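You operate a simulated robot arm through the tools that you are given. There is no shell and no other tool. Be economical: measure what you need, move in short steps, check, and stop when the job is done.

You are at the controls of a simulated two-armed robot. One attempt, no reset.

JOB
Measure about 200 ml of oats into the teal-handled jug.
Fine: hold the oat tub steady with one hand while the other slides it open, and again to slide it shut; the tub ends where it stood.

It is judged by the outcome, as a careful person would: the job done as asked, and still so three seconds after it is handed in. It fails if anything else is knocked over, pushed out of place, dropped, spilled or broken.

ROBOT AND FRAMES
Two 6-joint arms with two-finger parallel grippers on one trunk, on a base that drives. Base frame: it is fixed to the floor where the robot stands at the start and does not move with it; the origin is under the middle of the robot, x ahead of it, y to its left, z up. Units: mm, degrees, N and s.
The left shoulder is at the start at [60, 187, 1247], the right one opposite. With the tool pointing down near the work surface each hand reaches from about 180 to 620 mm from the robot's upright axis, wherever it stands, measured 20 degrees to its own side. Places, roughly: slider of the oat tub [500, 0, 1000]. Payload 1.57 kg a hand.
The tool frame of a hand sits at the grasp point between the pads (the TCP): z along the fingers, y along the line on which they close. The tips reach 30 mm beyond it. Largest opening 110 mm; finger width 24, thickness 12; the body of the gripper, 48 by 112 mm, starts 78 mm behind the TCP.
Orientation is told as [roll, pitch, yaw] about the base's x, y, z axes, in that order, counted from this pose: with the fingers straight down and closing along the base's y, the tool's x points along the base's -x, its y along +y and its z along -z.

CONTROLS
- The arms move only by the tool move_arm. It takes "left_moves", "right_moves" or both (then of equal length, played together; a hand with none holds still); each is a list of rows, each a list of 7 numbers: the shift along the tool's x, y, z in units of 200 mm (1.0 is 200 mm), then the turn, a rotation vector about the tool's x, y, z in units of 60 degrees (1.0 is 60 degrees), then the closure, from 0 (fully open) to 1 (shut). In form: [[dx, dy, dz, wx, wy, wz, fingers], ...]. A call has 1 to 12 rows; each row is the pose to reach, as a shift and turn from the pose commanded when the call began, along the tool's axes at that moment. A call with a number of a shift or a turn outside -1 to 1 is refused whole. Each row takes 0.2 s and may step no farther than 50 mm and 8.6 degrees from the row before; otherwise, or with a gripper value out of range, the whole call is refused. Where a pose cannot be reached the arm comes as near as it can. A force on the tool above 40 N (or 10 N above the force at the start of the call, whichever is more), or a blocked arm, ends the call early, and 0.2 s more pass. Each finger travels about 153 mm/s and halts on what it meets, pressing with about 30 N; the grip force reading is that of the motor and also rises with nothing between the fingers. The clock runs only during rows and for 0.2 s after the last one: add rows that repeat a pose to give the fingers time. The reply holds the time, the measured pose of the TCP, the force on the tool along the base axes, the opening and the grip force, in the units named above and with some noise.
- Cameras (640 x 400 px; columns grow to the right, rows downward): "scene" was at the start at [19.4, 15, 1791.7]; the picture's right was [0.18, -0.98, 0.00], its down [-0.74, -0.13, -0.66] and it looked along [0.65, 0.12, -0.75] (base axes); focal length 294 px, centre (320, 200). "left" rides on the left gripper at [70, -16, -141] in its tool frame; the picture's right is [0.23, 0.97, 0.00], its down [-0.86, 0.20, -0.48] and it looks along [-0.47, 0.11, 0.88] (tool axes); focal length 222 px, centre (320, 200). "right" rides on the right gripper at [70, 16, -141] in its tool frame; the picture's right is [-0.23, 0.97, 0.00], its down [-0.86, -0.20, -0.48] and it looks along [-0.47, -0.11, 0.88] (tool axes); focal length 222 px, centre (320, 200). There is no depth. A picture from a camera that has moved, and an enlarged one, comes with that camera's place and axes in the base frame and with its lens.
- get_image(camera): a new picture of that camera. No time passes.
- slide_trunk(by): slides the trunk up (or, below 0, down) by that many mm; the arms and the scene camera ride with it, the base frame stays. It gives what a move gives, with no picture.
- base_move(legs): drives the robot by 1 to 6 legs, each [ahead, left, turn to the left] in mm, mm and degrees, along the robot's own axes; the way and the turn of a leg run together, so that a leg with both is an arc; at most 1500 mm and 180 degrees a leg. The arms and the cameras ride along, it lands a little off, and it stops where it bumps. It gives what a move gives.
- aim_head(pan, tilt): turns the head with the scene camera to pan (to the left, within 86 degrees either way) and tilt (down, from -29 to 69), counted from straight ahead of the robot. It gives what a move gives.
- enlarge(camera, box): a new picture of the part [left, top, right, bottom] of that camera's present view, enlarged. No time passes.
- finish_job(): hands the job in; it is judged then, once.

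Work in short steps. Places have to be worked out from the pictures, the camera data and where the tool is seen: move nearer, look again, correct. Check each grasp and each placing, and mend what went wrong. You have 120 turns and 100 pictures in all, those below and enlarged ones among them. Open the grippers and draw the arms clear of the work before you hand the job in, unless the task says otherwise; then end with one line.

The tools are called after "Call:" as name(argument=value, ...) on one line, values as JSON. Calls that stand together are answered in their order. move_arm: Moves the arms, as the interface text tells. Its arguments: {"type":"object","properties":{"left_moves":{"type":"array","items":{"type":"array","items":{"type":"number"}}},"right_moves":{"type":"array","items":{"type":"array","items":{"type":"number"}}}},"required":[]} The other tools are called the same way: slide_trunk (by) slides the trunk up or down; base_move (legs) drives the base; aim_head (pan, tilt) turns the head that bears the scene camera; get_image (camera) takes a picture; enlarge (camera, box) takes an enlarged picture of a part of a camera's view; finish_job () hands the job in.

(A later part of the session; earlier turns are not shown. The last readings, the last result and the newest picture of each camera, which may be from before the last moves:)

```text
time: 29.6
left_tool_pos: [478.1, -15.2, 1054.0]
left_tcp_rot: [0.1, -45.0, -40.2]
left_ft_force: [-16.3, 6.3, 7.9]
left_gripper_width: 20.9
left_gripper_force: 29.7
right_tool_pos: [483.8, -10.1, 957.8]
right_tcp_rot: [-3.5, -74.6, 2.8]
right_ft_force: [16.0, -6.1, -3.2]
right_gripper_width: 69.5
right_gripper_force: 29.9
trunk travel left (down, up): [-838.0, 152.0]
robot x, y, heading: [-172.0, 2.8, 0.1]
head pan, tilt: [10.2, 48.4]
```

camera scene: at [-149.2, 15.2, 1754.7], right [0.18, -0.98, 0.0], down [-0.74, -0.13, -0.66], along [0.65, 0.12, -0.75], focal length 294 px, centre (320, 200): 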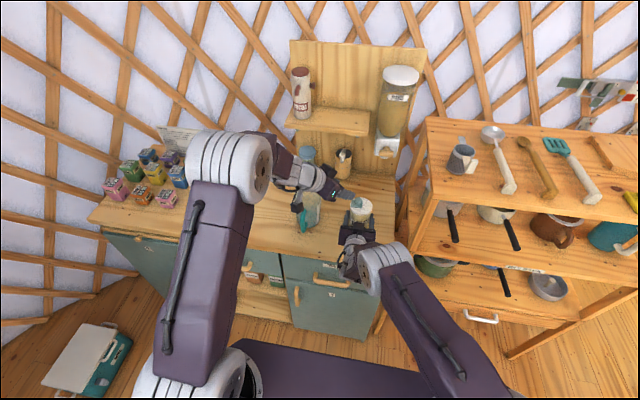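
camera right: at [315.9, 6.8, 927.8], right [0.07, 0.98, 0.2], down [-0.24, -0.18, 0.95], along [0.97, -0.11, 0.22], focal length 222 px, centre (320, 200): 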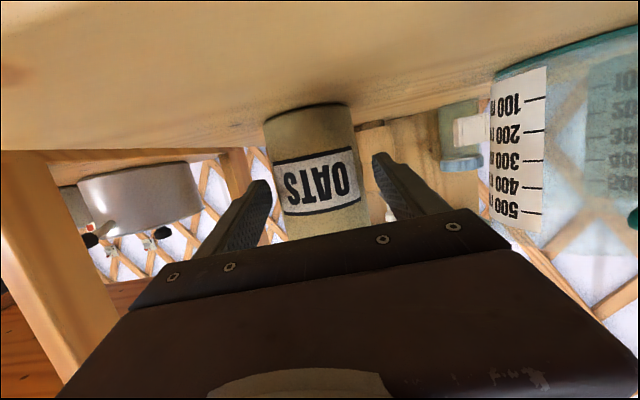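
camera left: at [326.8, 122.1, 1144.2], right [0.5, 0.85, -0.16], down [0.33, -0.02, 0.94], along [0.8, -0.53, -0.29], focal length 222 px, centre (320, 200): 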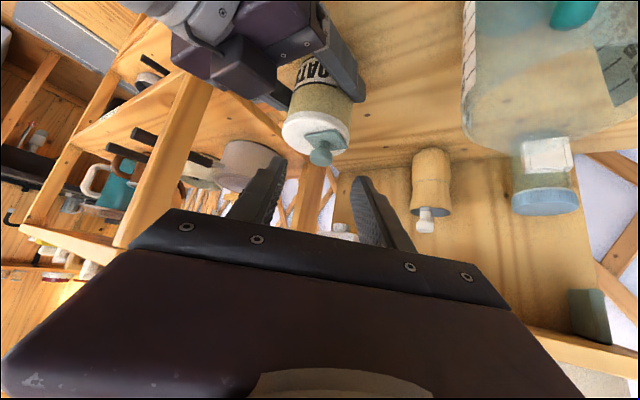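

Near the end stop. I relax the x load, open the left fingers and withdraw backward along the approach.

Call:
move_arm(left_moves=[[0.0027, -0.002, -0.0027, 0, 0, 0, 0.95], [0.0027, -0.002, -0.0027, 0, 0, 0, 0.6], [0.0027, -0.002, -0.0027, 0, 0, 0, 0.5], [0.0027, -0.002, -0.15, 0, 0, 0, 0.5], [0.0027, -0.002, -0.35, 0, 0, 0, 0.5], [0.0027, -0.002, -0.55, 0, 0, 0, 0.5]])

Call:
get_image(camera="left")

```text
time: 31.0
left_tool_pos: [417.0, 34.8, 1131.9]
left_tcp_rot: [-0.1, -45.0, -40.2]
left_ft_force: [-0.2, 0.7, 0.0]
left_gripper_width: 55.0
left_gripper_force: 0.1
right_tool_pos: [482.5, -9.4, 957.9]
right_tcp_rot: [-4.0, -74.6, 3.3]
right_ft_force: [0.6, -0.1, 0.5]
right_gripper_width: 69.6
right_gripper_force: 29.9
trunk travel left (down, up): [-838.0, 152.0]
robot x, y, heading: [-171.0, 0.3, -0.3]
head pan, tilt: [10.2, 48.4]
```

```text
62 pictures are left
camera left: at [294.0, 119.0, 1182.9], right [0.5, 0.85, -0.16], down [0.33, -0.02, 0.94], along [0.8, -0.53, -0.29], focal length 222 px, centre (320, 200)
```

left: 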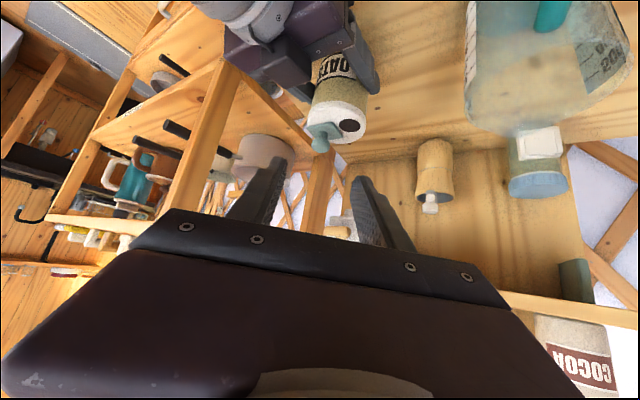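

Slider is open, tub held. I now draw the left hand back left so its camera watches the jug.

Call:
move_arm(left_moves=[[0.06, 0.06, -0.15, 0, 0, 0, 0.5], [0.15, 0.16, -0.3, 0, 0, 0, 0.5], [0.25, 0.27, -0.45, 0, 0, 0, 0.5], [0.35, 0.38, -0.6, 0, 0, 0, 0.5], [0.45, 0.48, -0.75, 0, 0, 0, 0.5], [0.528, 0.576, -0.868, 0, 0, 0, 0.5], [0.528, 0.576, -0.868, 0, 0, 0, 0.5]])

Call:
get_image(camera="left")

Call:
get_image(camera="scene")

```text
time: 32.6
left_tool_pos: [342.3, 250.6, 1180.4]
left_tcp_rot: [-0.2, -45.1, -40.1]
left_ft_force: [0.6, 0.8, 0.2]
left_gripper_width: 55.0
left_gripper_force: 0.1
right_tool_pos: [483.6, -10.7, 957.8]
right_tcp_rot: [-3.7, -74.6, 3.0]
right_ft_force: [0.4, 1.2, -0.2]
right_gripper_width: 69.4
right_gripper_force: 29.7
trunk travel left (down, up): [-838.0, 152.0]
robot x, y, heading: [-171.9, 2.3, 0.1]
head pan, tilt: [10.2, 48.4]
```

```text
61 pictures are left
camera left: at [217.8, 333.0, 1230.9], right [0.5, 0.85, -0.16], down [0.33, -0.02, 0.94], along [0.8, -0.53, -0.29], focal length 222 px, centre (320, 200)
```

left: 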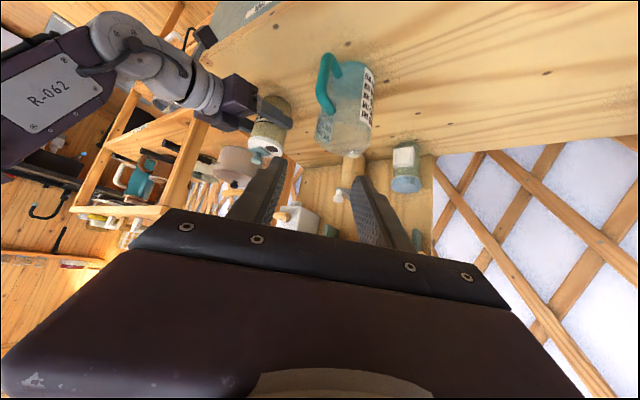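

```text
60 pictures are left
camera scene: at [-149.0, 14.6, 1754.7], right [0.18, -0.98, 0.0], down [-0.74, -0.13, -0.66], along [0.65, 0.12, -0.75], focal length 294 px, centre (320, 200)
```

scene: 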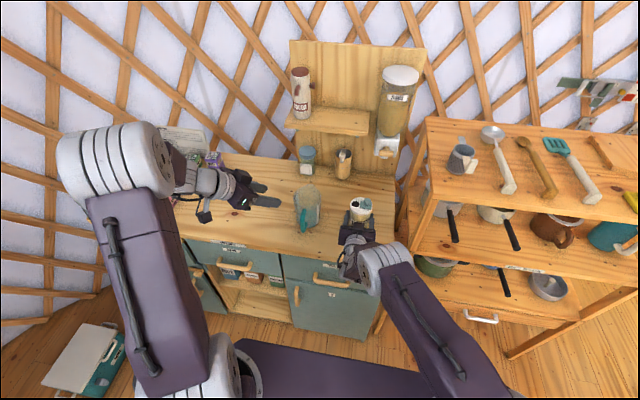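

Everything clear. I lift the tub straight up 140 mm with the right arm.

Call:
move_arm(right_moves=[[-0.05, 0, -0.013, 0, 0, 0, 0.6], [-0.15, 0, -0.04, 0, 0, 0, 0.6], [-0.3, 0, -0.08, 0, 0, 0, 0.6], [-0.45, 0, -0.12, 0, 0, 0, 0.6], [-0.58, 0, -0.155, 0, 0, 0, 0.6], [-0.686, 0, -0.184, 0, 0, 0, 0.6], [-0.686, 0, -0.184, 0, 0, 0, 0.6]])

```text
time: 34.2
left_tool_pos: [341.4, 250.6, 1178.7]
left_tcp_rot: [-0.1, -45.0, -39.9]
left_ft_force: [-0.1, -0.1, -0.2]
left_gripper_width: 55.1
left_gripper_force: 0.0
right_tool_pos: [483.8, -6.4, 1101.0]
right_tcp_rot: [-3.7, -74.6, 3.1]
right_ft_force: [0.2, -0.5, -2.0]
right_gripper_width: 72.4
right_gripper_force: 30.0
trunk travel left (down, up): [-838.0, 152.0]
robot x, y, heading: [-169.7, -0.0, -0.2]
head pan, tilt: [10.2, 48.4]
```

Gripper width grew from 69.5 to 72.4 mm and weight reads only ~2 N, so I look.

Call:
get_image(camera="right")

Call:
enlarge(camera="scene", box=[260, 150, 420, 270])

```text
59 pictures are left
camera right: at [330.0, 9.1, 1069.9], right [0.07, 0.98, 0.2], down [-0.24, -0.18, 0.95], along [0.97, -0.11, 0.22], focal length 222 px, centre (320, 200)
```

right: 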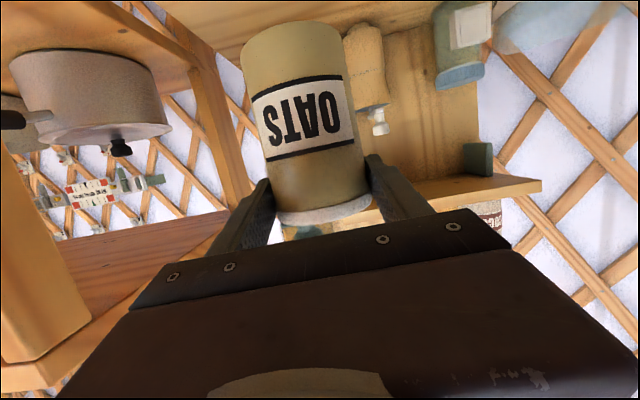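

```text
3.33 times, centred on (340, 210) of scene
camera zoom: at [-148.6, 15.2, 1754.7], right [0.18, -0.98, 0.0], down [-0.74, -0.13, -0.66], along [0.65, 0.12, -0.75], focal length 978 px, centre (253, 167)
```

zoom: 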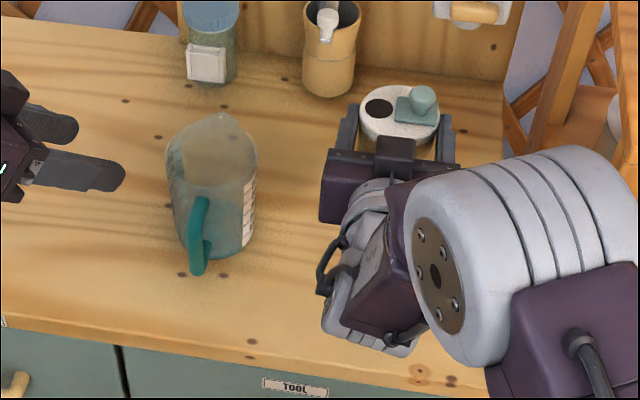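

The tub slid down in the grip to the lid band. I check whether it is stable by waiting and looking again.

Call:
move_arm(right_moves=[[0, 0, 0, 0, 0, 0, 0.9], [0, 0, 0, 0, 0, 0, 0.9], [0, 0, 0, 0, 0, 0, 0.9]])

Call:
enlarge(camera="right", box=[220, 10, 440, 250])

```text
time: 35.0
left_tool_pos: [342.1, 249.0, 1179.9]
left_tcp_rot: [0.0, -45.0, -40.0]
left_ft_force: [0.6, 0.4, 0.1]
left_gripper_width: 55.2
left_gripper_force: 0.0
right_tool_pos: [483.9, -6.4, 1100.7]
right_tcp_rot: [-3.8, -74.6, 3.0]
right_ft_force: [0.5, -0.3, -1.4]
right_gripper_width: 72.4
right_gripper_force: 29.8
trunk travel left (down, up): [-838.0, 152.0]
robot x, y, heading: [-168.4, -2.8, 0.2]
head pan, tilt: [10.2, 48.4]
```

```text
1.67 times, centred on (330, 130) of right
camera zoom: at [330.0, 9.0, 1069.8], right [0.07, 0.98, 0.2], down [-0.24, -0.18, 0.95], along [0.97, -0.11, 0.22], focal length 370 px, centre (303, 317)
```

zoom: 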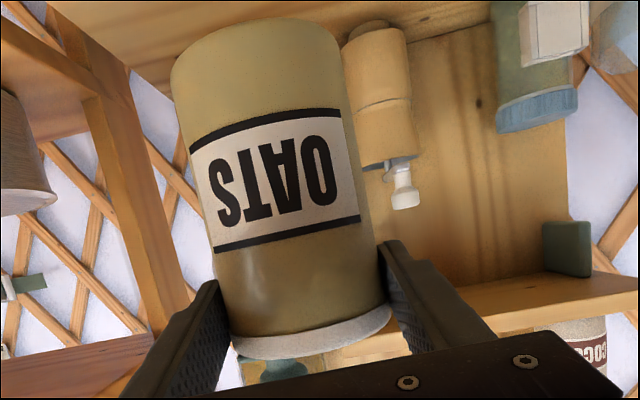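

Stable now, but I prefer a firmer grip. I set the tub back down gently to regrip (bottom should touch near TCP z ≈ 993).

Call:
move_arm(right_moves=[[0.1, 0, 0.027, 0, 0, 0, 0.9], [0.2, 0, 0.054, 0, 0, 0, 0.9], [0.3, 0, 0.08, 0, 0, 0, 0.9], [0.4, 0, 0.107, 0, 0, 0, 0.9], [0.46, 0, 0.123, 0, 0, 0, 0.9], [0.48, 0, 0.129, 0, 0, 0, 0.9], [0.48, 0, 0.129, 0, 0, 0, 0.9]])

Call:
enlarge(camera="right", box=[220, 10, 440, 250])

```text
time: 36.6
left_tool_pos: [342.5, 249.6, 1181.1]
left_tcp_rot: [0.0, -45.0, -39.9]
left_ft_force: [-0.2, 0.2, -1.6]
left_gripper_width: 55.1
left_gripper_force: 0.2
right_tool_pos: [484.4, -9.3, 999.4]
right_tcp_rot: [-3.7, -74.7, 3.0]
right_ft_force: [-0.5, -0.1, -2.9]
right_gripper_width: 72.6
right_gripper_force: 29.5
trunk travel left (down, up): [-838.0, 152.0]
robot x, y, heading: [-168.6, 3.7, -0.1]
head pan, tilt: [10.2, 48.4]
```

```text
1.67 times, centred on (330, 130) of right
camera zoom: at [329.6, 7.0, 970.1], right [0.07, 0.98, 0.2], down [-0.24, -0.18, 0.95], along [0.97, -0.11, 0.22], focal length 370 px, centre (303, 317)
```

zoom: 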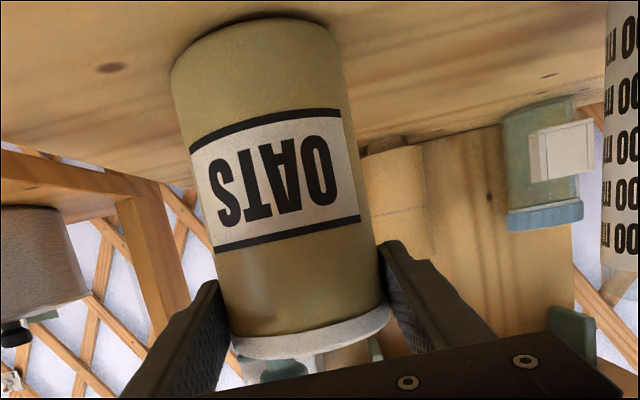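

Very near the counter. I lower in 2 mm steps until it touches.

Call:
move_arm(right_moves=[[0.0097, 0, 0.0026, 0, 0, 0, 0.9], [0.0193, 0, 0.0052, 0, 0, 0, 0.9], [0.029, 0, 0.0078, 0, 0, 0, 0.9], [0.0386, 0, 0.0104, 0, 0, 0, 0.9]])

```text
time: 37.6
left_tool_pos: [338.7, 251.0, 1180.8]
left_tcp_rot: [0.1, -45.1, -40.2]
left_ft_force: [-1.9, -0.1, -0.3]
left_gripper_width: 54.8
left_gripper_force: 0.0
right_tool_pos: [482.8, -10.1, 998.4]
right_tcp_rot: [-3.3, -75.4, 2.5]
right_ft_force: [6.0, -3.6, 25.1]
right_gripper_width: 72.7
right_gripper_force: 29.8
trunk travel left (down, up): [-838.0, 152.0]
robot x, y, heading: [-168.0, -3.7, -0.1]
head pan, tilt: [10.2, 48.4]
```

Touchdown at TCP z≈1000 (25 N, no slip). I relieve the pressure, then open.

Call:
move_arm(right_moves=[[-0.02, 0, -0.005, 0, 0, 0, 0.9], [-0.034, 0, -0.009, 0, 0, 0, 0.9], [-0.034, 0, -0.009, 0, 0, 0, 0.9]])

```text
time: 38.4
left_tool_pos: [341.4, 249.6, 1179.8]
left_tcp_rot: [0.0, -45.1, -40.1]
left_ft_force: [0.3, -0.5, 0.4]
left_gripper_width: 54.9
left_gripper_force: 0.0
right_tool_pos: [482.0, -9.0, 997.3]
right_tcp_rot: [-4.0, -74.4, 3.3]
right_ft_force: [-0.8, -1.7, 3.5]
right_gripper_width: 72.5
right_gripper_force: 29.6
trunk travel left (down, up): [-838.0, 152.0]
robot x, y, heading: [-171.5, -0.8, 0.2]
head pan, tilt: [10.2, 48.4]
```

Resting on the counter. I open, lower to z≈952 and regrip.

Call:
move_arm(right_moves=[[0, 0, 0, 0, 0, 0, 0.5], [0, 0, 0, 0, 0, 0, 0.2], [0.08, 0, 0.021, 0, 0, 0, 0.15], [0.16, 0, 0.043, 0, 0, 0, 0.15], [0.22, 0, 0.059, 0, 0, 0, 0.15], [0.22, 0, 0.059, 0, 0, 0, 0.15]])

Call:
get_image(camera="right")

```text
time: 39.8
left_tool_pos: [341.6, 250.1, 1179.8]
left_tcp_rot: [0.0, -45.1, -40.0]
left_ft_force: [-0.3, 0.3, 0.5]
left_gripper_width: 54.9
left_gripper_force: 0.0
right_tool_pos: [483.8, -9.4, 953.7]
right_tcp_rot: [-3.8, -74.6, 3.1]
right_ft_force: [-0.6, 0.3, 0.0]
right_gripper_width: 93.5
right_gripper_force: 0.1
trunk travel left (down, up): [-838.0, 152.0]
robot x, y, heading: [-168.5, 2.8, -0.1]
head pan, tilt: [10.2, 48.4]
```

```text
55 pictures are left
camera right: at [329.2, 6.6, 923.3], right [0.07, 0.98, 0.2], down [-0.24, -0.18, 0.95], along [0.97, -0.11, 0.22], focal length 222 px, centre (320, 200)
```

right: 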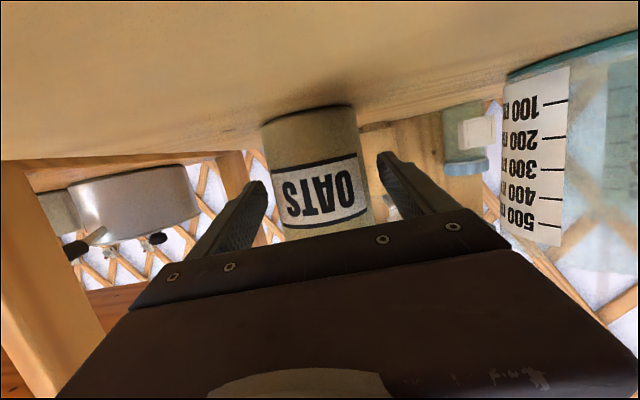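

Centred again. Close firmly, then lift slowly 12 mm to test.

Call:
move_arm(right_moves=[[0, 0, 0, 0, 0, 0, 0.4], [0, 0, 0, 0, 0, 0, 0.95], [0, 0, 0, 0, 0, 0, 0.95], [0, 0, 0, 0, 0, 0, 0.95], [-0.02, 0, -0.005, 0, 0, 0, 0.95], [-0.04, 0, -0.01, 0, 0, 0, 0.95], [-0.06, 0, -0.016, 0, 0, 0, 0.95], [-0.06, 0, -0.016, 0, 0, 0, 0.95]])

Call:
get_image(camera="right")

```text
time: 41.6
left_tool_pos: [341.0, 250.3, 1179.5]
left_tcp_rot: [0.0, -45.0, -40.1]
left_ft_force: [-0.5, -0.2, -0.2]
left_gripper_width: 55.3
left_gripper_force: 0.1
right_tool_pos: [485.0, -9.5, 965.8]
right_tcp_rot: [-3.8, -74.6, 3.0]
right_ft_force: [0.5, 0.0, -2.4]
right_gripper_width: 69.3
right_gripper_force: 30.3
trunk travel left (down, up): [-838.0, 152.0]
robot x, y, heading: [-166.5, 2.5, 0.1]
head pan, tilt: [10.2, 48.4]
```

```text
54 pictures are left
camera right: at [329.6, 6.8, 935.8], right [0.07, 0.98, 0.2], down [-0.24, -0.18, 0.95], along [0.97, -0.11, 0.22], focal length 222 px, centre (320, 200)
```

right: 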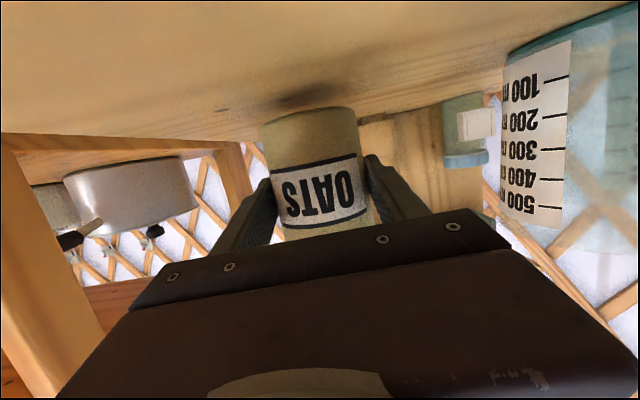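

Held with no slip (tub clear of the counter). I continue lifting slowly, 10 mm per step.

Call:
move_arm(right_moves=[[-0.04, 0, -0.011, 0, 0, 0, 0.95], [-0.08, 0, -0.022, 0, 0, 0, 0.95], [-0.12, 0, -0.032, 0, 0, 0, 0.95], [-0.16, 0, -0.043, 0, 0, 0, 0.95], [-0.2, 0, -0.054, 0, 0, 0, 0.95], [-0.24, 0, -0.065, 0, 0, 0, 0.95], [-0.28, 0, -0.075, 0, 0, 0, 0.95], [-0.32, 0, -0.086, 0, 0, 0, 0.95], [-0.36, 0, -0.097, 0, 0, 0, 0.95], [-0.4, 0, -0.107, 0, 0, 0, 0.95], [-0.4, 0, -0.107, 0, 0, 0, 0.95]])

Call:
get_image(camera="right")

```text
time: 44.0
left_tool_pos: [341.0, 250.0, 1179.4]
left_tcp_rot: [0.0, -44.9, -40.0]
left_ft_force: [0.2, -0.3, 0.0]
left_gripper_width: 55.1
left_gripper_force: 0.1
right_tool_pos: [484.6, -8.1, 1048.3]
right_tcp_rot: [-3.7, -74.5, 3.0]
right_ft_force: [1.0, -0.8, -2.3]
right_gripper_width: 69.1
right_gripper_force: 29.9
trunk travel left (down, up): [-838.0, 152.0]
robot x, y, heading: [-168.4, 1.9, -0.2]
head pan, tilt: [10.2, 48.4]
```

```text
53 pictures are left
camera right: at [329.7, 8.0, 1018.6], right [0.07, 0.98, 0.2], down [-0.24, -0.18, 0.95], along [0.97, -0.11, 0.22], focal length 222 px, centre (320, 200)
```

right: 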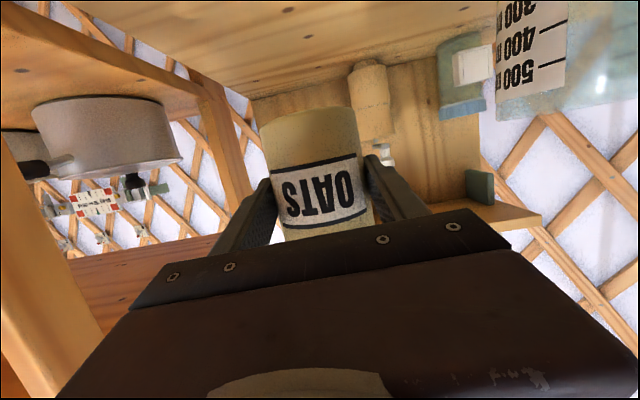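

No slip. I now raise to 1100 and move left to y≈82, next to the jug mouth, in slow steps.

Call:
move_arm(right_moves=[[-0.05, 0.02, -0.013, 0, 0, 0, 0.95], [-0.1, 0.06, -0.027, 0, 0, 0, 0.95], [-0.15, 0.11, -0.04, 0, 0, 0, 0.95], [-0.2, 0.16, -0.053, 0, 0, 0, 0.95], [-0.251, 0.21, -0.067, 0, 0, 0, 0.95], [-0.251, 0.26, -0.067, 0, 0, 0, 0.95], [-0.251, 0.31, -0.067, 0, 0, 0, 0.95], [-0.251, 0.36, -0.067, 0, 0, 0, 0.95], [-0.251, 0.41, -0.067, 0, 0, 0, 0.95], [-0.251, 0.45, -0.067, 0, 0, 0, 0.95], [-0.251, 0.45, -0.067, 0, 0, 0, 0.95]])

Call:
get_image(camera="left")

Call:
enlarge(camera="scene", box=[240, 140, 420, 270])

```text
time: 46.4
left_tool_pos: [342.8, 249.2, 1179.7]
left_tcp_rot: [0.0, -45.1, -40.1]
left_ft_force: [0.1, 0.4, -0.7]
left_gripper_width: 55.2
left_gripper_force: 0.0
right_tool_pos: [485.0, 82.8, 1098.8]
right_tcp_rot: [-3.8, -74.6, 3.0]
right_ft_force: [-0.6, 0.7, -1.4]
right_gripper_width: 69.1
right_gripper_force: 29.8
trunk travel left (down, up): [-838.0, 152.0]
robot x, y, heading: [-169.9, 5.4, 0.2]
head pan, tilt: [10.2, 48.4]
```

```text
52 pictures are left
camera left: at [218.1, 333.0, 1230.7], right [0.5, 0.85, -0.16], down [0.33, -0.02, 0.94], along [0.8, -0.53, -0.29], focal length 222 px, centre (320, 200)
```

left: 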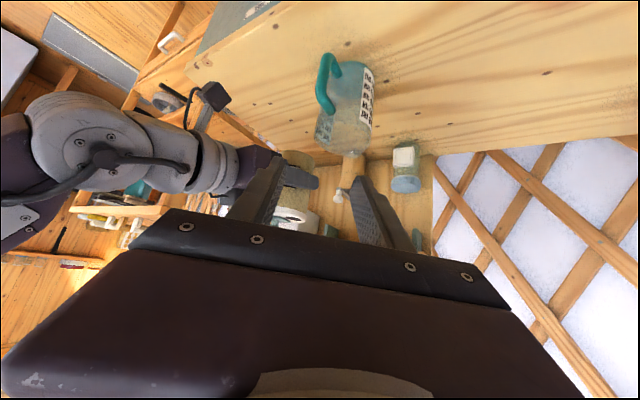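

```text
3.08 times, centred on (330, 205) of scene
camera zoom: at [-148.8, 15.1, 1754.7], right [0.18, -0.98, 0.0], down [-0.74, -0.13, -0.66], along [0.65, 0.12, -0.75], focal length 903 px, centre (289, 185)
```

zoom: 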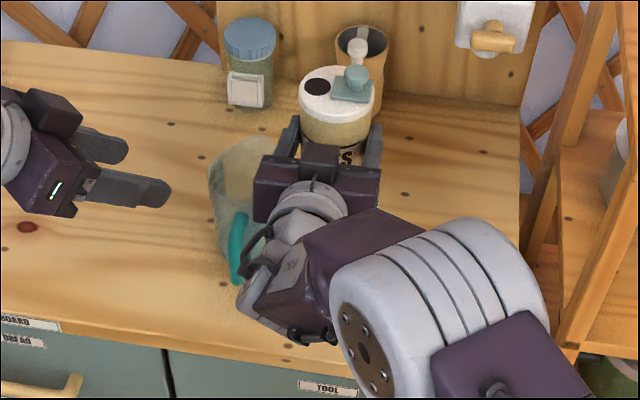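

Tub is upright beside the mouth. I raise the left hand for a clearer view while tilting the tub 52° toward the jug with the hole kept over the mouth.

Call:
move_arm(left_moves=[[-0.03, 0, -0.03, 0, 0, 0, 0.4], [-0.06, 0, -0.06, 0, 0, 0, 0.3], [-0.1, 0, -0.1, 0, 0, 0, 0.2], [-0.14, 0, -0.14, 0, 0, 0, 0.1], [-0.18, 0, -0.18, 0, 0, 0, 0], [-0.212, 0, -0.212, 0, 0, 0, 0], [-0.212, 0, -0.212, 0, 0, 0, 0], [-0.212, 0, -0.212, 0, 0, 0, 0]], right_moves=[[-0.02, 0.04, -0.005, 0.028, 0, -0.105, 0.95], [-0.039, 0.08, -0.01, 0.056, 0, -0.209, 0.95], [-0.039, 0.12, -0.01, 0.084, 0, -0.314, 0.95], [-0.039, 0.16, -0.01, 0.112, 0, -0.419, 0.95], [-0.039, 0.16, -0.01, 0.14, 0, -0.523, 0.95], [-0.039, 0.16, -0.01, 0.168, 0, -0.628, 0.95], [-0.039, 0.16, -0.01, 0.196, 0, -0.733, 0.95], [-0.039, 0.16, -0.01, 0.224, 0, -0.837, 0.95]])

Call:
get_image(camera="left")

Call:
enlarge(camera="scene", box=[240, 140, 420, 270])

```text
time: 48.2
left_tool_pos: [342.7, 250.8, 1238.9]
left_tcp_rot: [-0.1, -45.0, -40.0]
left_ft_force: [1.0, -0.3, -0.1]
left_gripper_width: 110.0
left_gripper_force: 0.1
right_tool_pos: [485.6, 114.3, 1107.5]
right_tcp_rot: [-78.7, -35.3, 70.6]
right_ft_force: [0.3, 0.2, -1.7]
right_gripper_width: 69.3
right_gripper_force: 29.8
trunk travel left (down, up): [-838.0, 152.0]
robot x, y, heading: [-169.8, 3.0, -0.3]
head pan, tilt: [10.2, 48.4]
```

```text
50 pictures are left
camera left: at [218.2, 333.4, 1290.4], right [0.5, 0.85, -0.16], down [0.33, -0.02, 0.94], along [0.8, -0.53, -0.29], focal length 222 px, centre (320, 200)
```

left: 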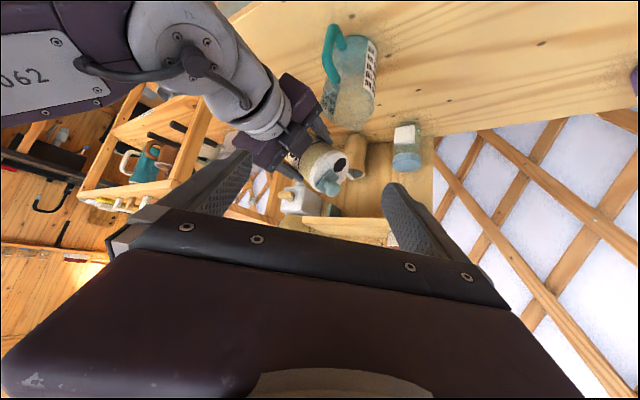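

```text
3.08 times, centred on (330, 205) of scene
camera zoom: at [-148.7, 15.3, 1754.7], right [0.18, -0.98, 0.0], down [-0.74, -0.13, -0.66], along [0.65, 0.12, -0.75], focal length 903 px, centre (289, 185)
```

zoom: 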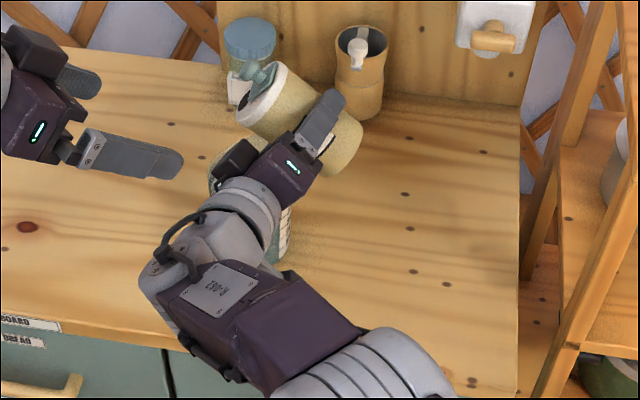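

The hole is over the mouth (≈[495,176,1130]) and nothing has flowed yet. Tilt on to about 70°.

Call:
move_arm(right_moves=[[0, 0, 0, 0.026, 0, -0.0966, 0.95], [0, 0, 0, 0.052, 0, -0.193, 0.95], [0, 0, 0, 0.0777, 0, -0.29, 0.95], [0, 0, 0, 0.0777, 0, -0.29, 0.95]])

Call:
enlarge(camera="left", box=[250, 10, 450, 210])

```text
time: 49.2
left_tool_pos: [340.8, 251.0, 1238.7]
left_tcp_rot: [0.0, -44.9, -40.0]
left_ft_force: [-0.3, 0.8, -0.2]
left_gripper_width: 110.1
left_gripper_force: 0.0
right_tool_pos: [484.3, 114.0, 1107.4]
right_tcp_rot: [-84.5, -18.1, 73.5]
right_ft_force: [-0.3, 0.1, -1.9]
right_gripper_width: 69.5
right_gripper_force: 30.4
trunk travel left (down, up): [-838.0, 152.0]
robot x, y, heading: [-169.8, 2.1, 0.0]
head pan, tilt: [10.2, 48.4]
```

```text
2.00 times, centred on (350, 110) of left
camera zoom: at [218.1, 333.5, 1290.4], right [0.5, 0.85, -0.16], down [0.33, -0.02, 0.94], along [0.8, -0.53, -0.29], focal length 444 px, centre (260, 380)
```

zoom: 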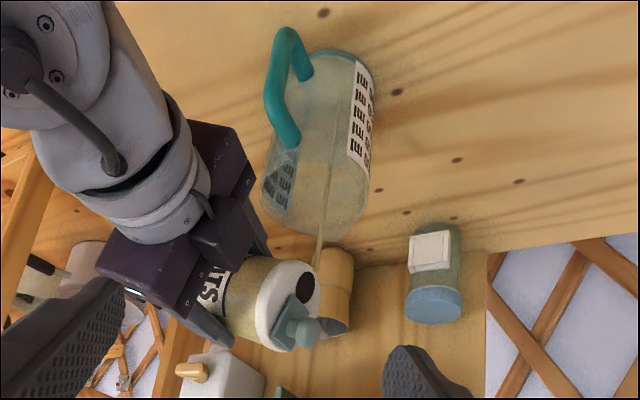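

A thin stream is already falling into the jug. I hold and watch for about a second.

Call:
move_arm(right_moves=[[0, 0, 0, 0, 0, 0, 0.95], [0, 0, 0, 0, 0, 0, 0.95], [0, 0, 0, 0, 0, 0, 0.95], [0, 0, 0, 0, 0, 0, 0.95], [0, 0, 0, 0, 0, 0, 0.95]])

Call:
enlarge(camera="left", box=[290, 10, 410, 130])

```text
time: 50.4
left_tool_pos: [342.6, 249.6, 1240.3]
left_tcp_rot: [0.0, -45.0, -40.0]
left_ft_force: [0.4, 1.0, 0.2]
left_gripper_width: 110.0
left_gripper_force: 0.1
right_tool_pos: [483.8, 113.7, 1107.8]
right_tcp_rot: [-84.5, -18.2, 73.5]
right_ft_force: [0.0, 0.9, -2.8]
right_gripper_width: 69.5
right_gripper_force: 30.0
trunk travel left (down, up): [-838.0, 152.0]
robot x, y, heading: [-168.9, -4.2, 0.3]
head pan, tilt: [10.2, 48.4]
```

```text
3.33 times, centred on (350, 70) of left
camera zoom: at [218.1, 333.4, 1290.4], right [0.5, 0.85, -0.16], down [0.33, -0.02, 0.94], along [0.8, -0.53, -0.29], focal length 740 px, centre (220, 633)
```

zoom: 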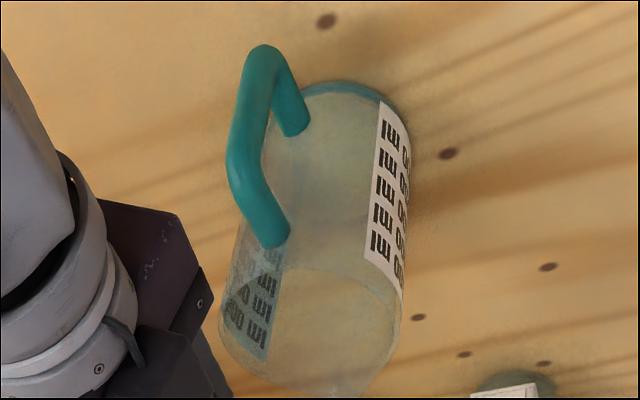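

The stream stopped; flow depends on tilt. I tilt 8° more.

Call:
move_arm(right_moves=[[0, 0, 0, 0.0173, 0, -0.0644, 0.95], [0, 0, 0, 0.0345, 0, -0.129, 0.95]])

Call:
enlarge(camera="left", box=[250, 10, 450, 210])

```text
time: 51.0
left_tool_pos: [341.4, 250.2, 1239.2]
left_tcp_rot: [0.0, -44.9, -40.0]
left_ft_force: [-1.2, 0.4, -0.3]
left_gripper_width: 109.7
left_gripper_force: 0.2
right_tool_pos: [481.2, 111.4, 1111.2]
right_tcp_rot: [-86.7, -10.5, 74.2]
right_ft_force: [-0.4, -0.3, -1.9]
right_gripper_width: 69.2
right_gripper_force: 30.1
right hand out of reach, approached as far as the arm can: row 1, 2
trunk travel left (down, up): [-838.0, 152.0]
robot x, y, heading: [-169.8, -0.1, -0.1]
head pan, tilt: [10.2, 48.4]
```

```text
2.00 times, centred on (350, 110) of left
camera zoom: at [218.1, 333.2, 1290.5], right [0.5, 0.85, -0.16], down [0.33, -0.02, 0.94], along [0.8, -0.53, -0.29], focal length 444 px, centre (260, 380)
```

zoom: 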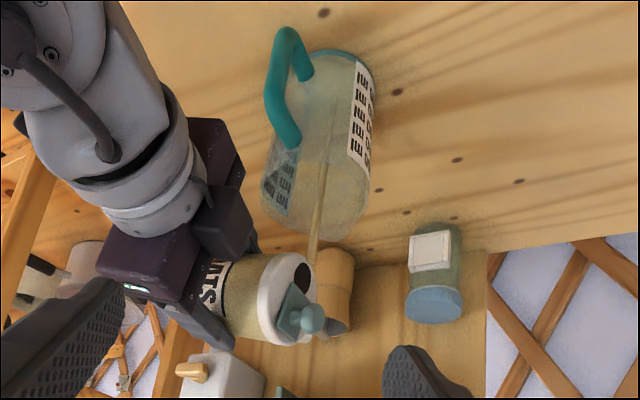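

Flow is good and centred in the jug. I hold for 0.6 s and check the level.

Call:
move_arm(right_moves=[[0, 0, 0, 0, 0, 0, 0.95], [0, 0, 0, 0, 0, 0, 0.95], [0, 0, 0, 0, 0, 0, 0.95]])

Call:
enlarge(camera="left", box=[290, 10, 410, 160])

```text
time: 51.8
left_tool_pos: [342.5, 251.2, 1239.1]
left_tcp_rot: [0.1, -45.0, -40.0]
left_ft_force: [0.3, 1.0, -0.5]
left_gripper_width: 110.0
left_gripper_force: 0.1
right_tool_pos: [482.4, 112.0, 1110.9]
right_tcp_rot: [-86.6, -10.5, 74.2]
right_ft_force: [-0.4, -0.2, -1.5]
right_gripper_width: 69.8
right_gripper_force: 29.8
trunk travel left (down, up): [-838.0, 152.0]
robot x, y, heading: [-170.1, -3.0, -0.0]
head pan, tilt: [10.2, 48.4]
```

```text
2.67 times, centred on (350, 85) of left
camera zoom: at [218.1, 333.4, 1290.4], right [0.5, 0.85, -0.16], down [0.33, -0.02, 0.94], along [0.8, -0.53, -0.29], focal length 592 px, centre (240, 507)
```

zoom: 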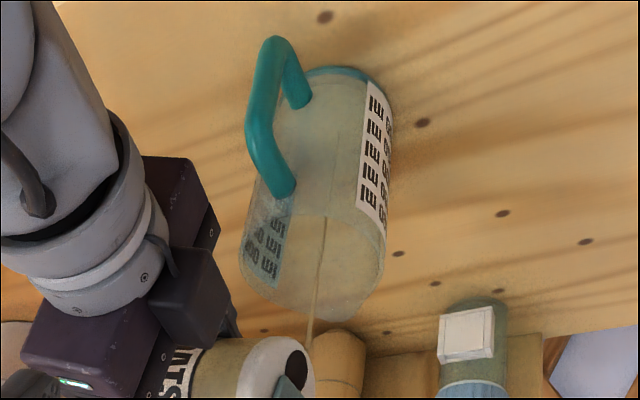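

The level is hard to read from here. I tilt the tub back ~16° to stop the flow and bring the left camera lower and further left for a side view of the jug.

Call:
move_arm(left_moves=[[0.045, 0.08, -0.045, 0, 0, 0, 0], [0.1, 0.16, -0.1, 0, 0, 0, 0], [0.182, 0.306, -0.182, 0, 0, 0, 0], [0.3, 0.306, -0.05, 0, 0, 0, 0], [0.45, 0.306, 0.09, 0, 0, 0, 0], [0.6, 0.306, 0.24, 0, 0, 0, 0], [0.75, 0.306, 0.38, 0, 0, 0, 0], [0.82, 0.306, 0.46, 0, 0, 0, 0], [0.82, 0.306, 0.46, 0, 0, 0, 0]], right_moves=[[0, 0, 0, 0, 0, 0.135, 0.95], [0, 0, 0, 0, 0, 0.27, 0.95], [0, 0, 0, 0, 0, 0.27, 0.95], [0, 0, 0, 0, 0, 0.27, 0.95], [0, 0, 0, 0, 0, 0.27, 0.95], [0, 0, 0, 0, 0, 0.27, 0.95], [0, 0, 0, 0, 0, 0.27, 0.95], [0, 0, 0, 0, 0, 0.27, 0.95], [0, 0, 0, 0, 0, 0.27, 0.95]])

Call:
get_image(camera="left")

```text
time: 53.8
left_tool_pos: [341.8, 330.7, 1058.1]
left_tcp_rot: [0.0, -45.0, -39.9]
left_ft_force: [-0.3, -0.9, -0.4]
left_gripper_width: 110.0
left_gripper_force: 0.1
right_tool_pos: [480.0, 112.6, 1110.1]
right_tcp_rot: [-86.4, -26.7, 73.1]
right_ft_force: [0.4, 0.3, -2.2]
right_gripper_width: 69.3
right_gripper_force: 30.1
trunk travel left (down, up): [-838.0, 152.0]
robot x, y, heading: [-166.3, -1.6, -0.0]
head pan, tilt: [10.2, 48.4]
```

```text
44 pictures are left
camera left: at [217.3, 413.6, 1108.2], right [0.5, 0.85, -0.16], down [0.33, -0.02, 0.94], along [0.8, -0.53, -0.29], focal length 222 px, centre (320, 200)
```

left: 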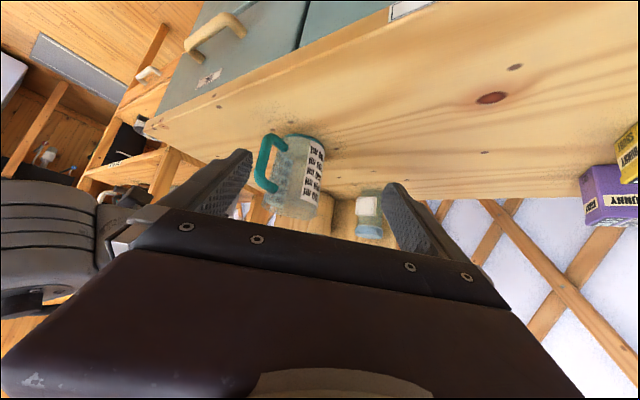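

Call:
enlarge(camera="left", box=[240, 120, 350, 220])

```text
4.00 times, centred on (295, 170) of left
camera zoom: at [217.3, 413.6, 1108.2], right [0.5, 0.85, -0.16], down [0.33, -0.02, 0.94], along [0.8, -0.53, -0.29], focal length 888 px, centre (420, 320)
```

zoom: 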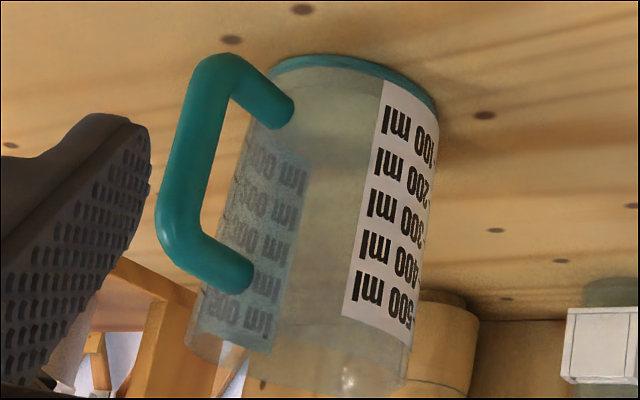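

Level is still low (no clear edge). I resume: tilt back to ~86° and hold.

Call:
move_arm(right_moves=[[0, 0, 0, 0, 0, -0.135, 0.95], [0, 0, 0, 0, 0, -0.27, 0.95], [0, 0, 0, 0, 0, -0.37, 0.95], [0, 0, 0, 0, 0, -0.37, 0.95], [0, 0, 0, 0, 0, -0.37, 0.95], [0, 0, 0, 0, 0, -0.37, 0.95]])

Call:
enlarge(camera="left", box=[230, 120, 370, 240])

```text
time: 55.2
left_tool_pos: [341.7, 330.0, 1058.2]
left_tcp_rot: [0.1, -45.0, -40.1]
left_ft_force: [0.2, -0.2, 0.6]
left_gripper_width: 109.9
left_gripper_force: 0.1
right_tool_pos: [481.5, 112.1, 1110.1]
right_tcp_rot: [-86.8, -4.5, 74.3]
right_ft_force: [-0.1, 0.2, -1.8]
right_gripper_width: 69.3
right_gripper_force: 30.0
trunk travel left (down, up): [-838.0, 152.0]
robot x, y, heading: [-171.1, -0.0, -0.1]
head pan, tilt: [10.2, 48.4]
```

```text
3.33 times, centred on (300, 180) of left
camera zoom: at [217.4, 413.7, 1108.5], right [0.5, 0.85, -0.16], down [0.33, -0.02, 0.94], along [0.8, -0.53, -0.29], focal length 740 px, centre (387, 267)
```

zoom: 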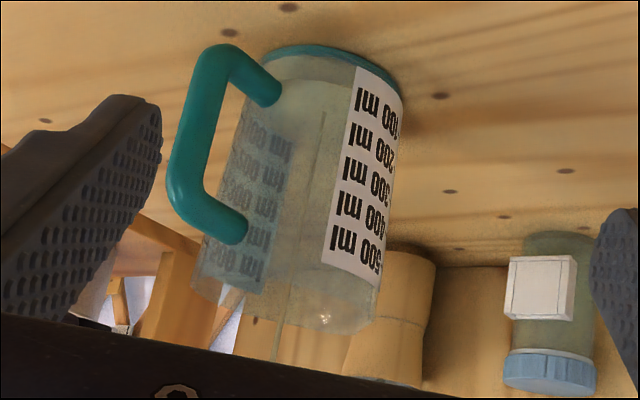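

The stream meets the oats at about z≈920 — roughly 70 ml so far. Keep holding one more second.

Call:
move_arm(right_moves=[[0, 0, 0, 0, 0, 0, 0.95], [0, 0, 0, 0, 0, 0, 0.95], [0, 0, 0, 0, 0, 0, 0.95], [0, 0, 0, 0, 0, 0, 0.95]])

Call:
enlarge(camera="left", box=[230, 120, 370, 240])

```text
time: 56.2
left_tool_pos: [341.2, 331.4, 1058.2]
left_tcp_rot: [0.0, -45.0, -39.9]
left_ft_force: [0.4, 0.5, 0.1]
left_gripper_width: 109.9
left_gripper_force: 0.0
right_tool_pos: [480.8, 111.9, 1111.3]
right_tcp_rot: [-86.8, -4.5, 74.4]
right_ft_force: [0.6, -0.9, -2.8]
right_gripper_width: 69.3
right_gripper_force: 29.7
trunk travel left (down, up): [-838.0, 152.0]
robot x, y, heading: [-168.3, 1.6, -0.2]
head pan, tilt: [10.2, 48.4]
```

```text
3.33 times, centred on (300, 180) of left
camera zoom: at [217.4, 413.7, 1108.5], right [0.5, 0.85, -0.16], down [0.33, -0.02, 0.94], along [0.8, -0.53, -0.29], focal length 740 px, centre (387, 267)
```

zoom: 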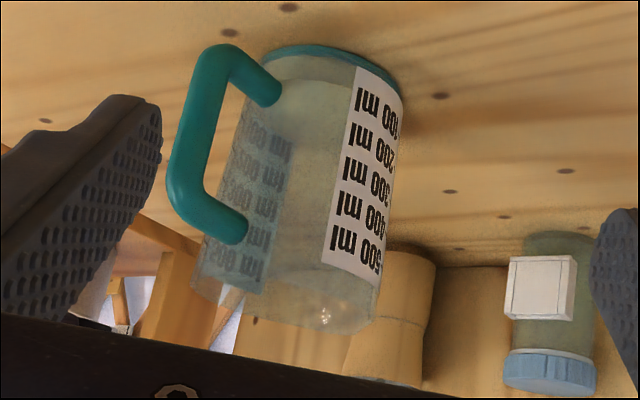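

Flow stopped again; I tilt another 8° and hold.

Call:
move_arm(right_moves=[[0, 0, 0, 0, 0, -0.07, 0.95], [0, 0, 0, 0, 0, -0.133, 0.95], [0, 0, 0, 0, 0, -0.133, 0.95], [0, 0, 0, 0, 0, -0.133, 0.95], [0, 0, 0, 0, 0, -0.133, 0.95], [0, 0, 0, 0, 0, -0.133, 0.95]])

Call:
enlarge(camera="left", box=[250, 120, 340, 200])

```text
time: 57.6
left_tool_pos: [340.7, 330.9, 1056.5]
left_tcp_rot: [-0.1, -45.0, -40.0]
left_ft_force: [-0.7, 1.0, -0.2]
left_gripper_width: 110.2
left_gripper_force: 0.1
right_tool_pos: [481.0, 111.8, 1110.6]
right_tcp_rot: [-86.7, 3.5, 75.0]
right_ft_force: [0.0, 0.0, -1.5]
right_gripper_width: 69.2
right_gripper_force: 30.2
trunk travel left (down, up): [-838.0, 152.0]
robot x, y, heading: [-166.0, -1.4, 0.0]
head pan, tilt: [10.2, 48.4]
```

```text
5.00 times, centred on (295, 160) of left
camera zoom: at [217.4, 413.7, 1108.5], right [0.5, 0.85, -0.16], down [0.33, -0.02, 0.94], along [0.8, -0.53, -0.29], focal length 1111 px, centre (445, 400)
```

zoom: 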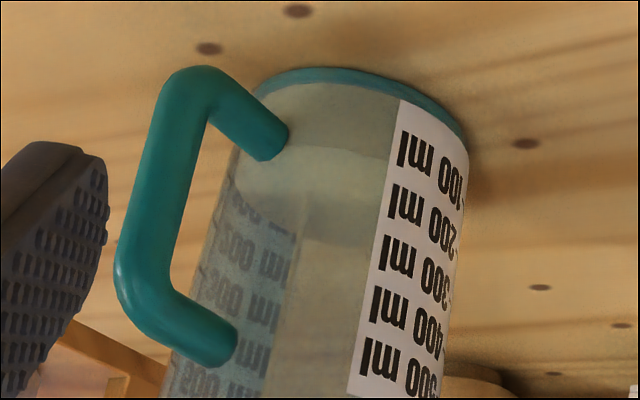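

Now the surface is visible, close to the 100 ml mark, with flow stopped. I tilt another 12° and hold.

Call:
move_arm(right_moves=[[0, 0, 0, 0, 0, -0.1, 0.95], [0, 0, 0, 0, 0, -0.2, 0.95], [0, 0, 0, 0, 0, -0.2, 0.95], [0, 0, 0, 0, 0, -0.2, 0.95]])

Call:
enlarge(camera="left", box=[250, 120, 340, 200])

```text
time: 58.6
left_tool_pos: [340.8, 330.0, 1057.3]
left_tcp_rot: [-0.1, -45.0, -40.1]
left_ft_force: [0.0, 0.0, 0.1]
left_gripper_width: 110.1
left_gripper_force: 0.0
right_tool_pos: [480.8, 110.6, 1110.3]
right_tcp_rot: [-86.7, 15.4, 75.6]
right_ft_force: [-0.6, -0.6, -0.8]
right_gripper_width: 69.4
right_gripper_force: 29.8
trunk travel left (down, up): [-838.0, 152.0]
robot x, y, heading: [-163.5, 3.5, -0.3]
head pan, tilt: [10.2, 48.4]
```

```text
5.00 times, centred on (295, 160) of left
camera zoom: at [217.4, 413.7, 1108.5], right [0.5, 0.85, -0.16], down [0.33, -0.02, 0.94], along [0.8, -0.53, -0.29], focal length 1111 px, centre (445, 400)
```

zoom: 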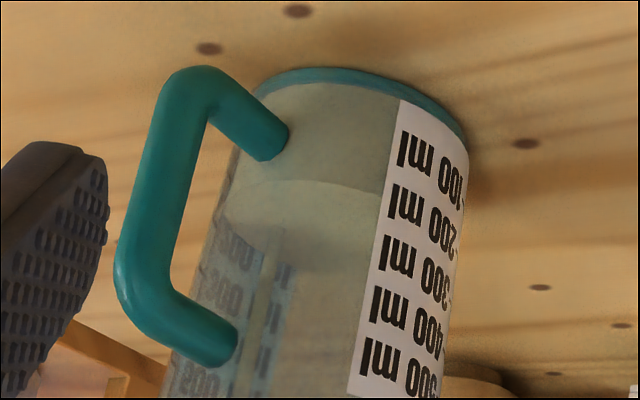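

Surface reads ≈180 ml and still trickling; I tilt back now so the tail brings it to about 200.

Call:
move_arm(right_moves=[[0, 0, 0, 0, 0, 0.07, 0.95], [0, 0, 0, 0, 0, 0.2, 0.95], [0, 0, 0, 0, 0, 0.33, 0.95], [0, 0, 0, 0, 0, 0.33, 0.95]])

Call:
enlarge(camera="left", box=[250, 120, 340, 200])

```text
time: 59.6
left_tool_pos: [342.2, 331.2, 1058.5]
left_tcp_rot: [0.0, -44.9, -40.0]
left_ft_force: [-1.3, 0.4, -0.4]
left_gripper_width: 109.6
left_gripper_force: 0.2
right_tool_pos: [481.2, 111.9, 1110.4]
right_tcp_rot: [-86.8, -4.4, 74.3]
right_ft_force: [0.8, -0.2, -1.4]
right_gripper_width: 69.3
right_gripper_force: 29.8
trunk travel left (down, up): [-838.0, 152.0]
robot x, y, heading: [-166.5, 2.7, 0.0]
head pan, tilt: [10.2, 48.4]
```

```text
5.00 times, centred on (295, 160) of left
camera zoom: at [217.4, 413.7, 1108.5], right [0.5, 0.85, -0.16], down [0.33, -0.02, 0.94], along [0.8, -0.53, -0.29], focal length 1111 px, centre (445, 400)
```

zoom: 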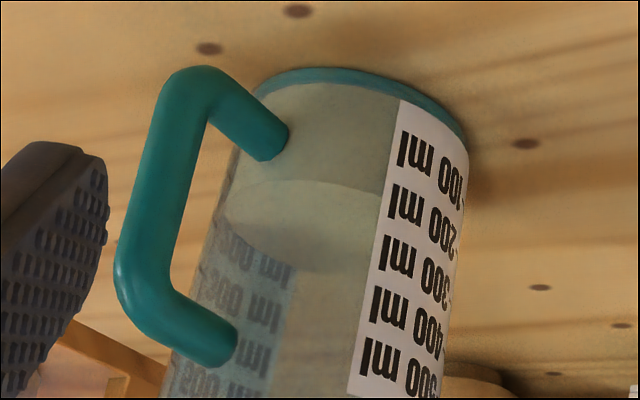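

Level reads ≈188 ml, flow stopped. A brief top-up: tilt to the same maximum and straight back.

Call:
move_arm(right_moves=[[0, 0, 0, 0, 0, -0.13, 0.95], [0, 0, 0, 0, 0, -0.26, 0.95], [0, 0, 0, 0, 0, -0.34, 0.95], [0, 0, 0, 0, 0, -0.34, 0.95], [0, 0, 0, 0, 0, -0.22, 0.95], [0, 0, 0, 0, 0, -0.09, 0.95], [0, 0, 0, 0, 0, 0.05, 0.95], [0, 0, 0, 0, 0, 0.05, 0.95]])

Call:
enlarge(camera="left", box=[250, 120, 340, 200])

```text
time: 61.4
left_tool_pos: [340.7, 330.9, 1057.5]
left_tcp_rot: [-0.1, -45.0, -39.9]
left_ft_force: [-0.8, 1.1, 0.1]
left_gripper_width: 110.0
left_gripper_force: 0.1
right_tool_pos: [480.1, 112.9, 1109.4]
right_tcp_rot: [-86.8, -7.4, 74.3]
right_ft_force: [-0.4, -0.7, -2.1]
right_gripper_width: 69.2
right_gripper_force: 30.1
trunk travel left (down, up): [-838.0, 152.0]
robot x, y, heading: [-170.0, -2.4, 0.1]
head pan, tilt: [10.2, 48.4]
```

```text
5.00 times, centred on (295, 160) of left
camera zoom: at [217.4, 413.7, 1108.5], right [0.5, 0.85, -0.16], down [0.33, -0.02, 0.94], along [0.8, -0.53, -0.29], focal length 1111 px, centre (445, 400)
```

zoom: 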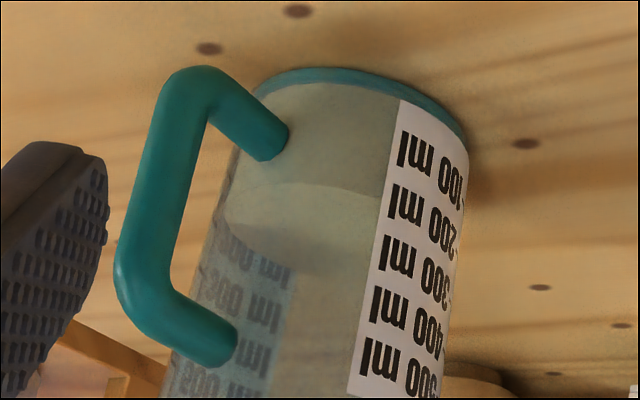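

Level now reads ≈195 ml — about 200 ml, good. I return the tub upright: first 50°.

Call:
move_arm(right_moves=[[0, 0, 0, -0.031, 0, 0.115, 0.95], [0, 0, 0, -0.062, 0, 0.23, 0.95], [0, 0, 0, -0.093, 0, 0.345, 0.95], [0, 0, 0, -0.124, 0, 0.46, 0.95], [0, 0, 0, -0.155, 0, 0.575, 0.95], [0, 0, 0, -0.186, 0, 0.69, 0.95], [0, 0, 0, -0.216, 0, 0.805, 0.95], [0, 0, 0, -0.216, 0, 0.805, 0.95]])

```text
time: 63.2
left_tool_pos: [342.1, 330.6, 1058.0]
left_tcp_rot: [0.0, -45.0, -40.1]
left_ft_force: [-0.2, -1.0, 0.3]
left_gripper_width: 109.9
left_gripper_force: 0.0
right_tool_pos: [481.1, 111.9, 1110.7]
right_tcp_rot: [-65.6, -54.4, 61.2]
right_ft_force: [-0.6, 1.0, -1.6]
right_gripper_width: 69.1
right_gripper_force: 30.0
trunk travel left (down, up): [-838.0, 152.0]
robot x, y, heading: [-174.2, -1.5, -0.4]
head pan, tilt: [10.2, 48.4]
```

Call:
move_arm(right_moves=[[0, 0, 0, -0.032, -0.003, 0.125, 0.95], [0, 0, 0, -0.064, -0.007, 0.251, 0.95], [0, 0, 0, -0.096, -0.01, 0.376, 0.95], [0, 0, 0, -0.1277, -0.0132, 0.5018, 0.95], [0, 0, 0, -0.1277, -0.0132, 0.5018, 0.95]])

Call:
get_image(camera="right")

Call:
enlarge(camera="scene", box=[240, 140, 420, 270])

```text
time: 64.4
left_tool_pos: [340.2, 330.9, 1057.3]
left_tcp_rot: [-0.1, -45.0, -39.9]
left_ft_force: [0.7, -0.4, 0.5]
left_gripper_width: 110.1
left_gripper_force: 0.2
right_tool_pos: [481.4, 112.2, 1109.9]
right_tcp_rot: [-3.5, -74.5, 2.9]
right_ft_force: [-0.1, -0.1, -2.2]
right_gripper_width: 69.2
right_gripper_force: 29.9
trunk travel left (down, up): [-838.0, 152.0]
robot x, y, heading: [-169.9, 0.0, -0.3]
head pan, tilt: [10.2, 48.4]
```

```text
36 pictures are left
camera right: at [326.5, 128.1, 1080.0], right [0.07, 0.98, 0.2], down [-0.24, -0.18, 0.95], along [0.97, -0.11, 0.22], focal length 222 px, centre (320, 200)
```

right: 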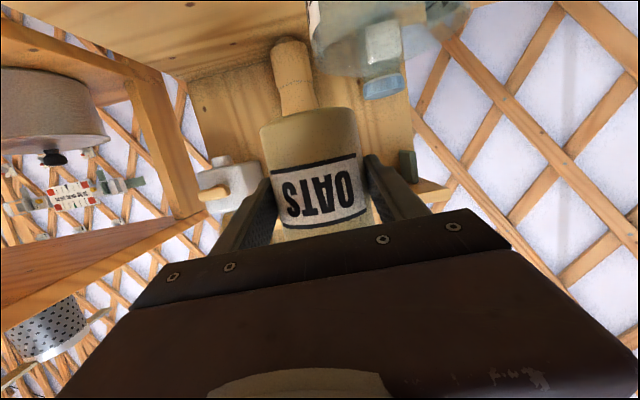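

```text
3.08 times, centred on (330, 205) of scene
camera zoom: at [-148.8, 15.5, 1754.7], right [0.18, -0.98, 0.0], down [-0.74, -0.13, -0.66], along [0.65, 0.12, -0.75], focal length 903 px, centre (289, 185)
```

zoom: 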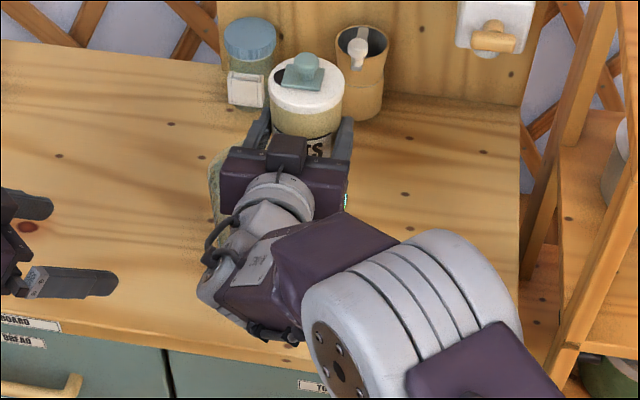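

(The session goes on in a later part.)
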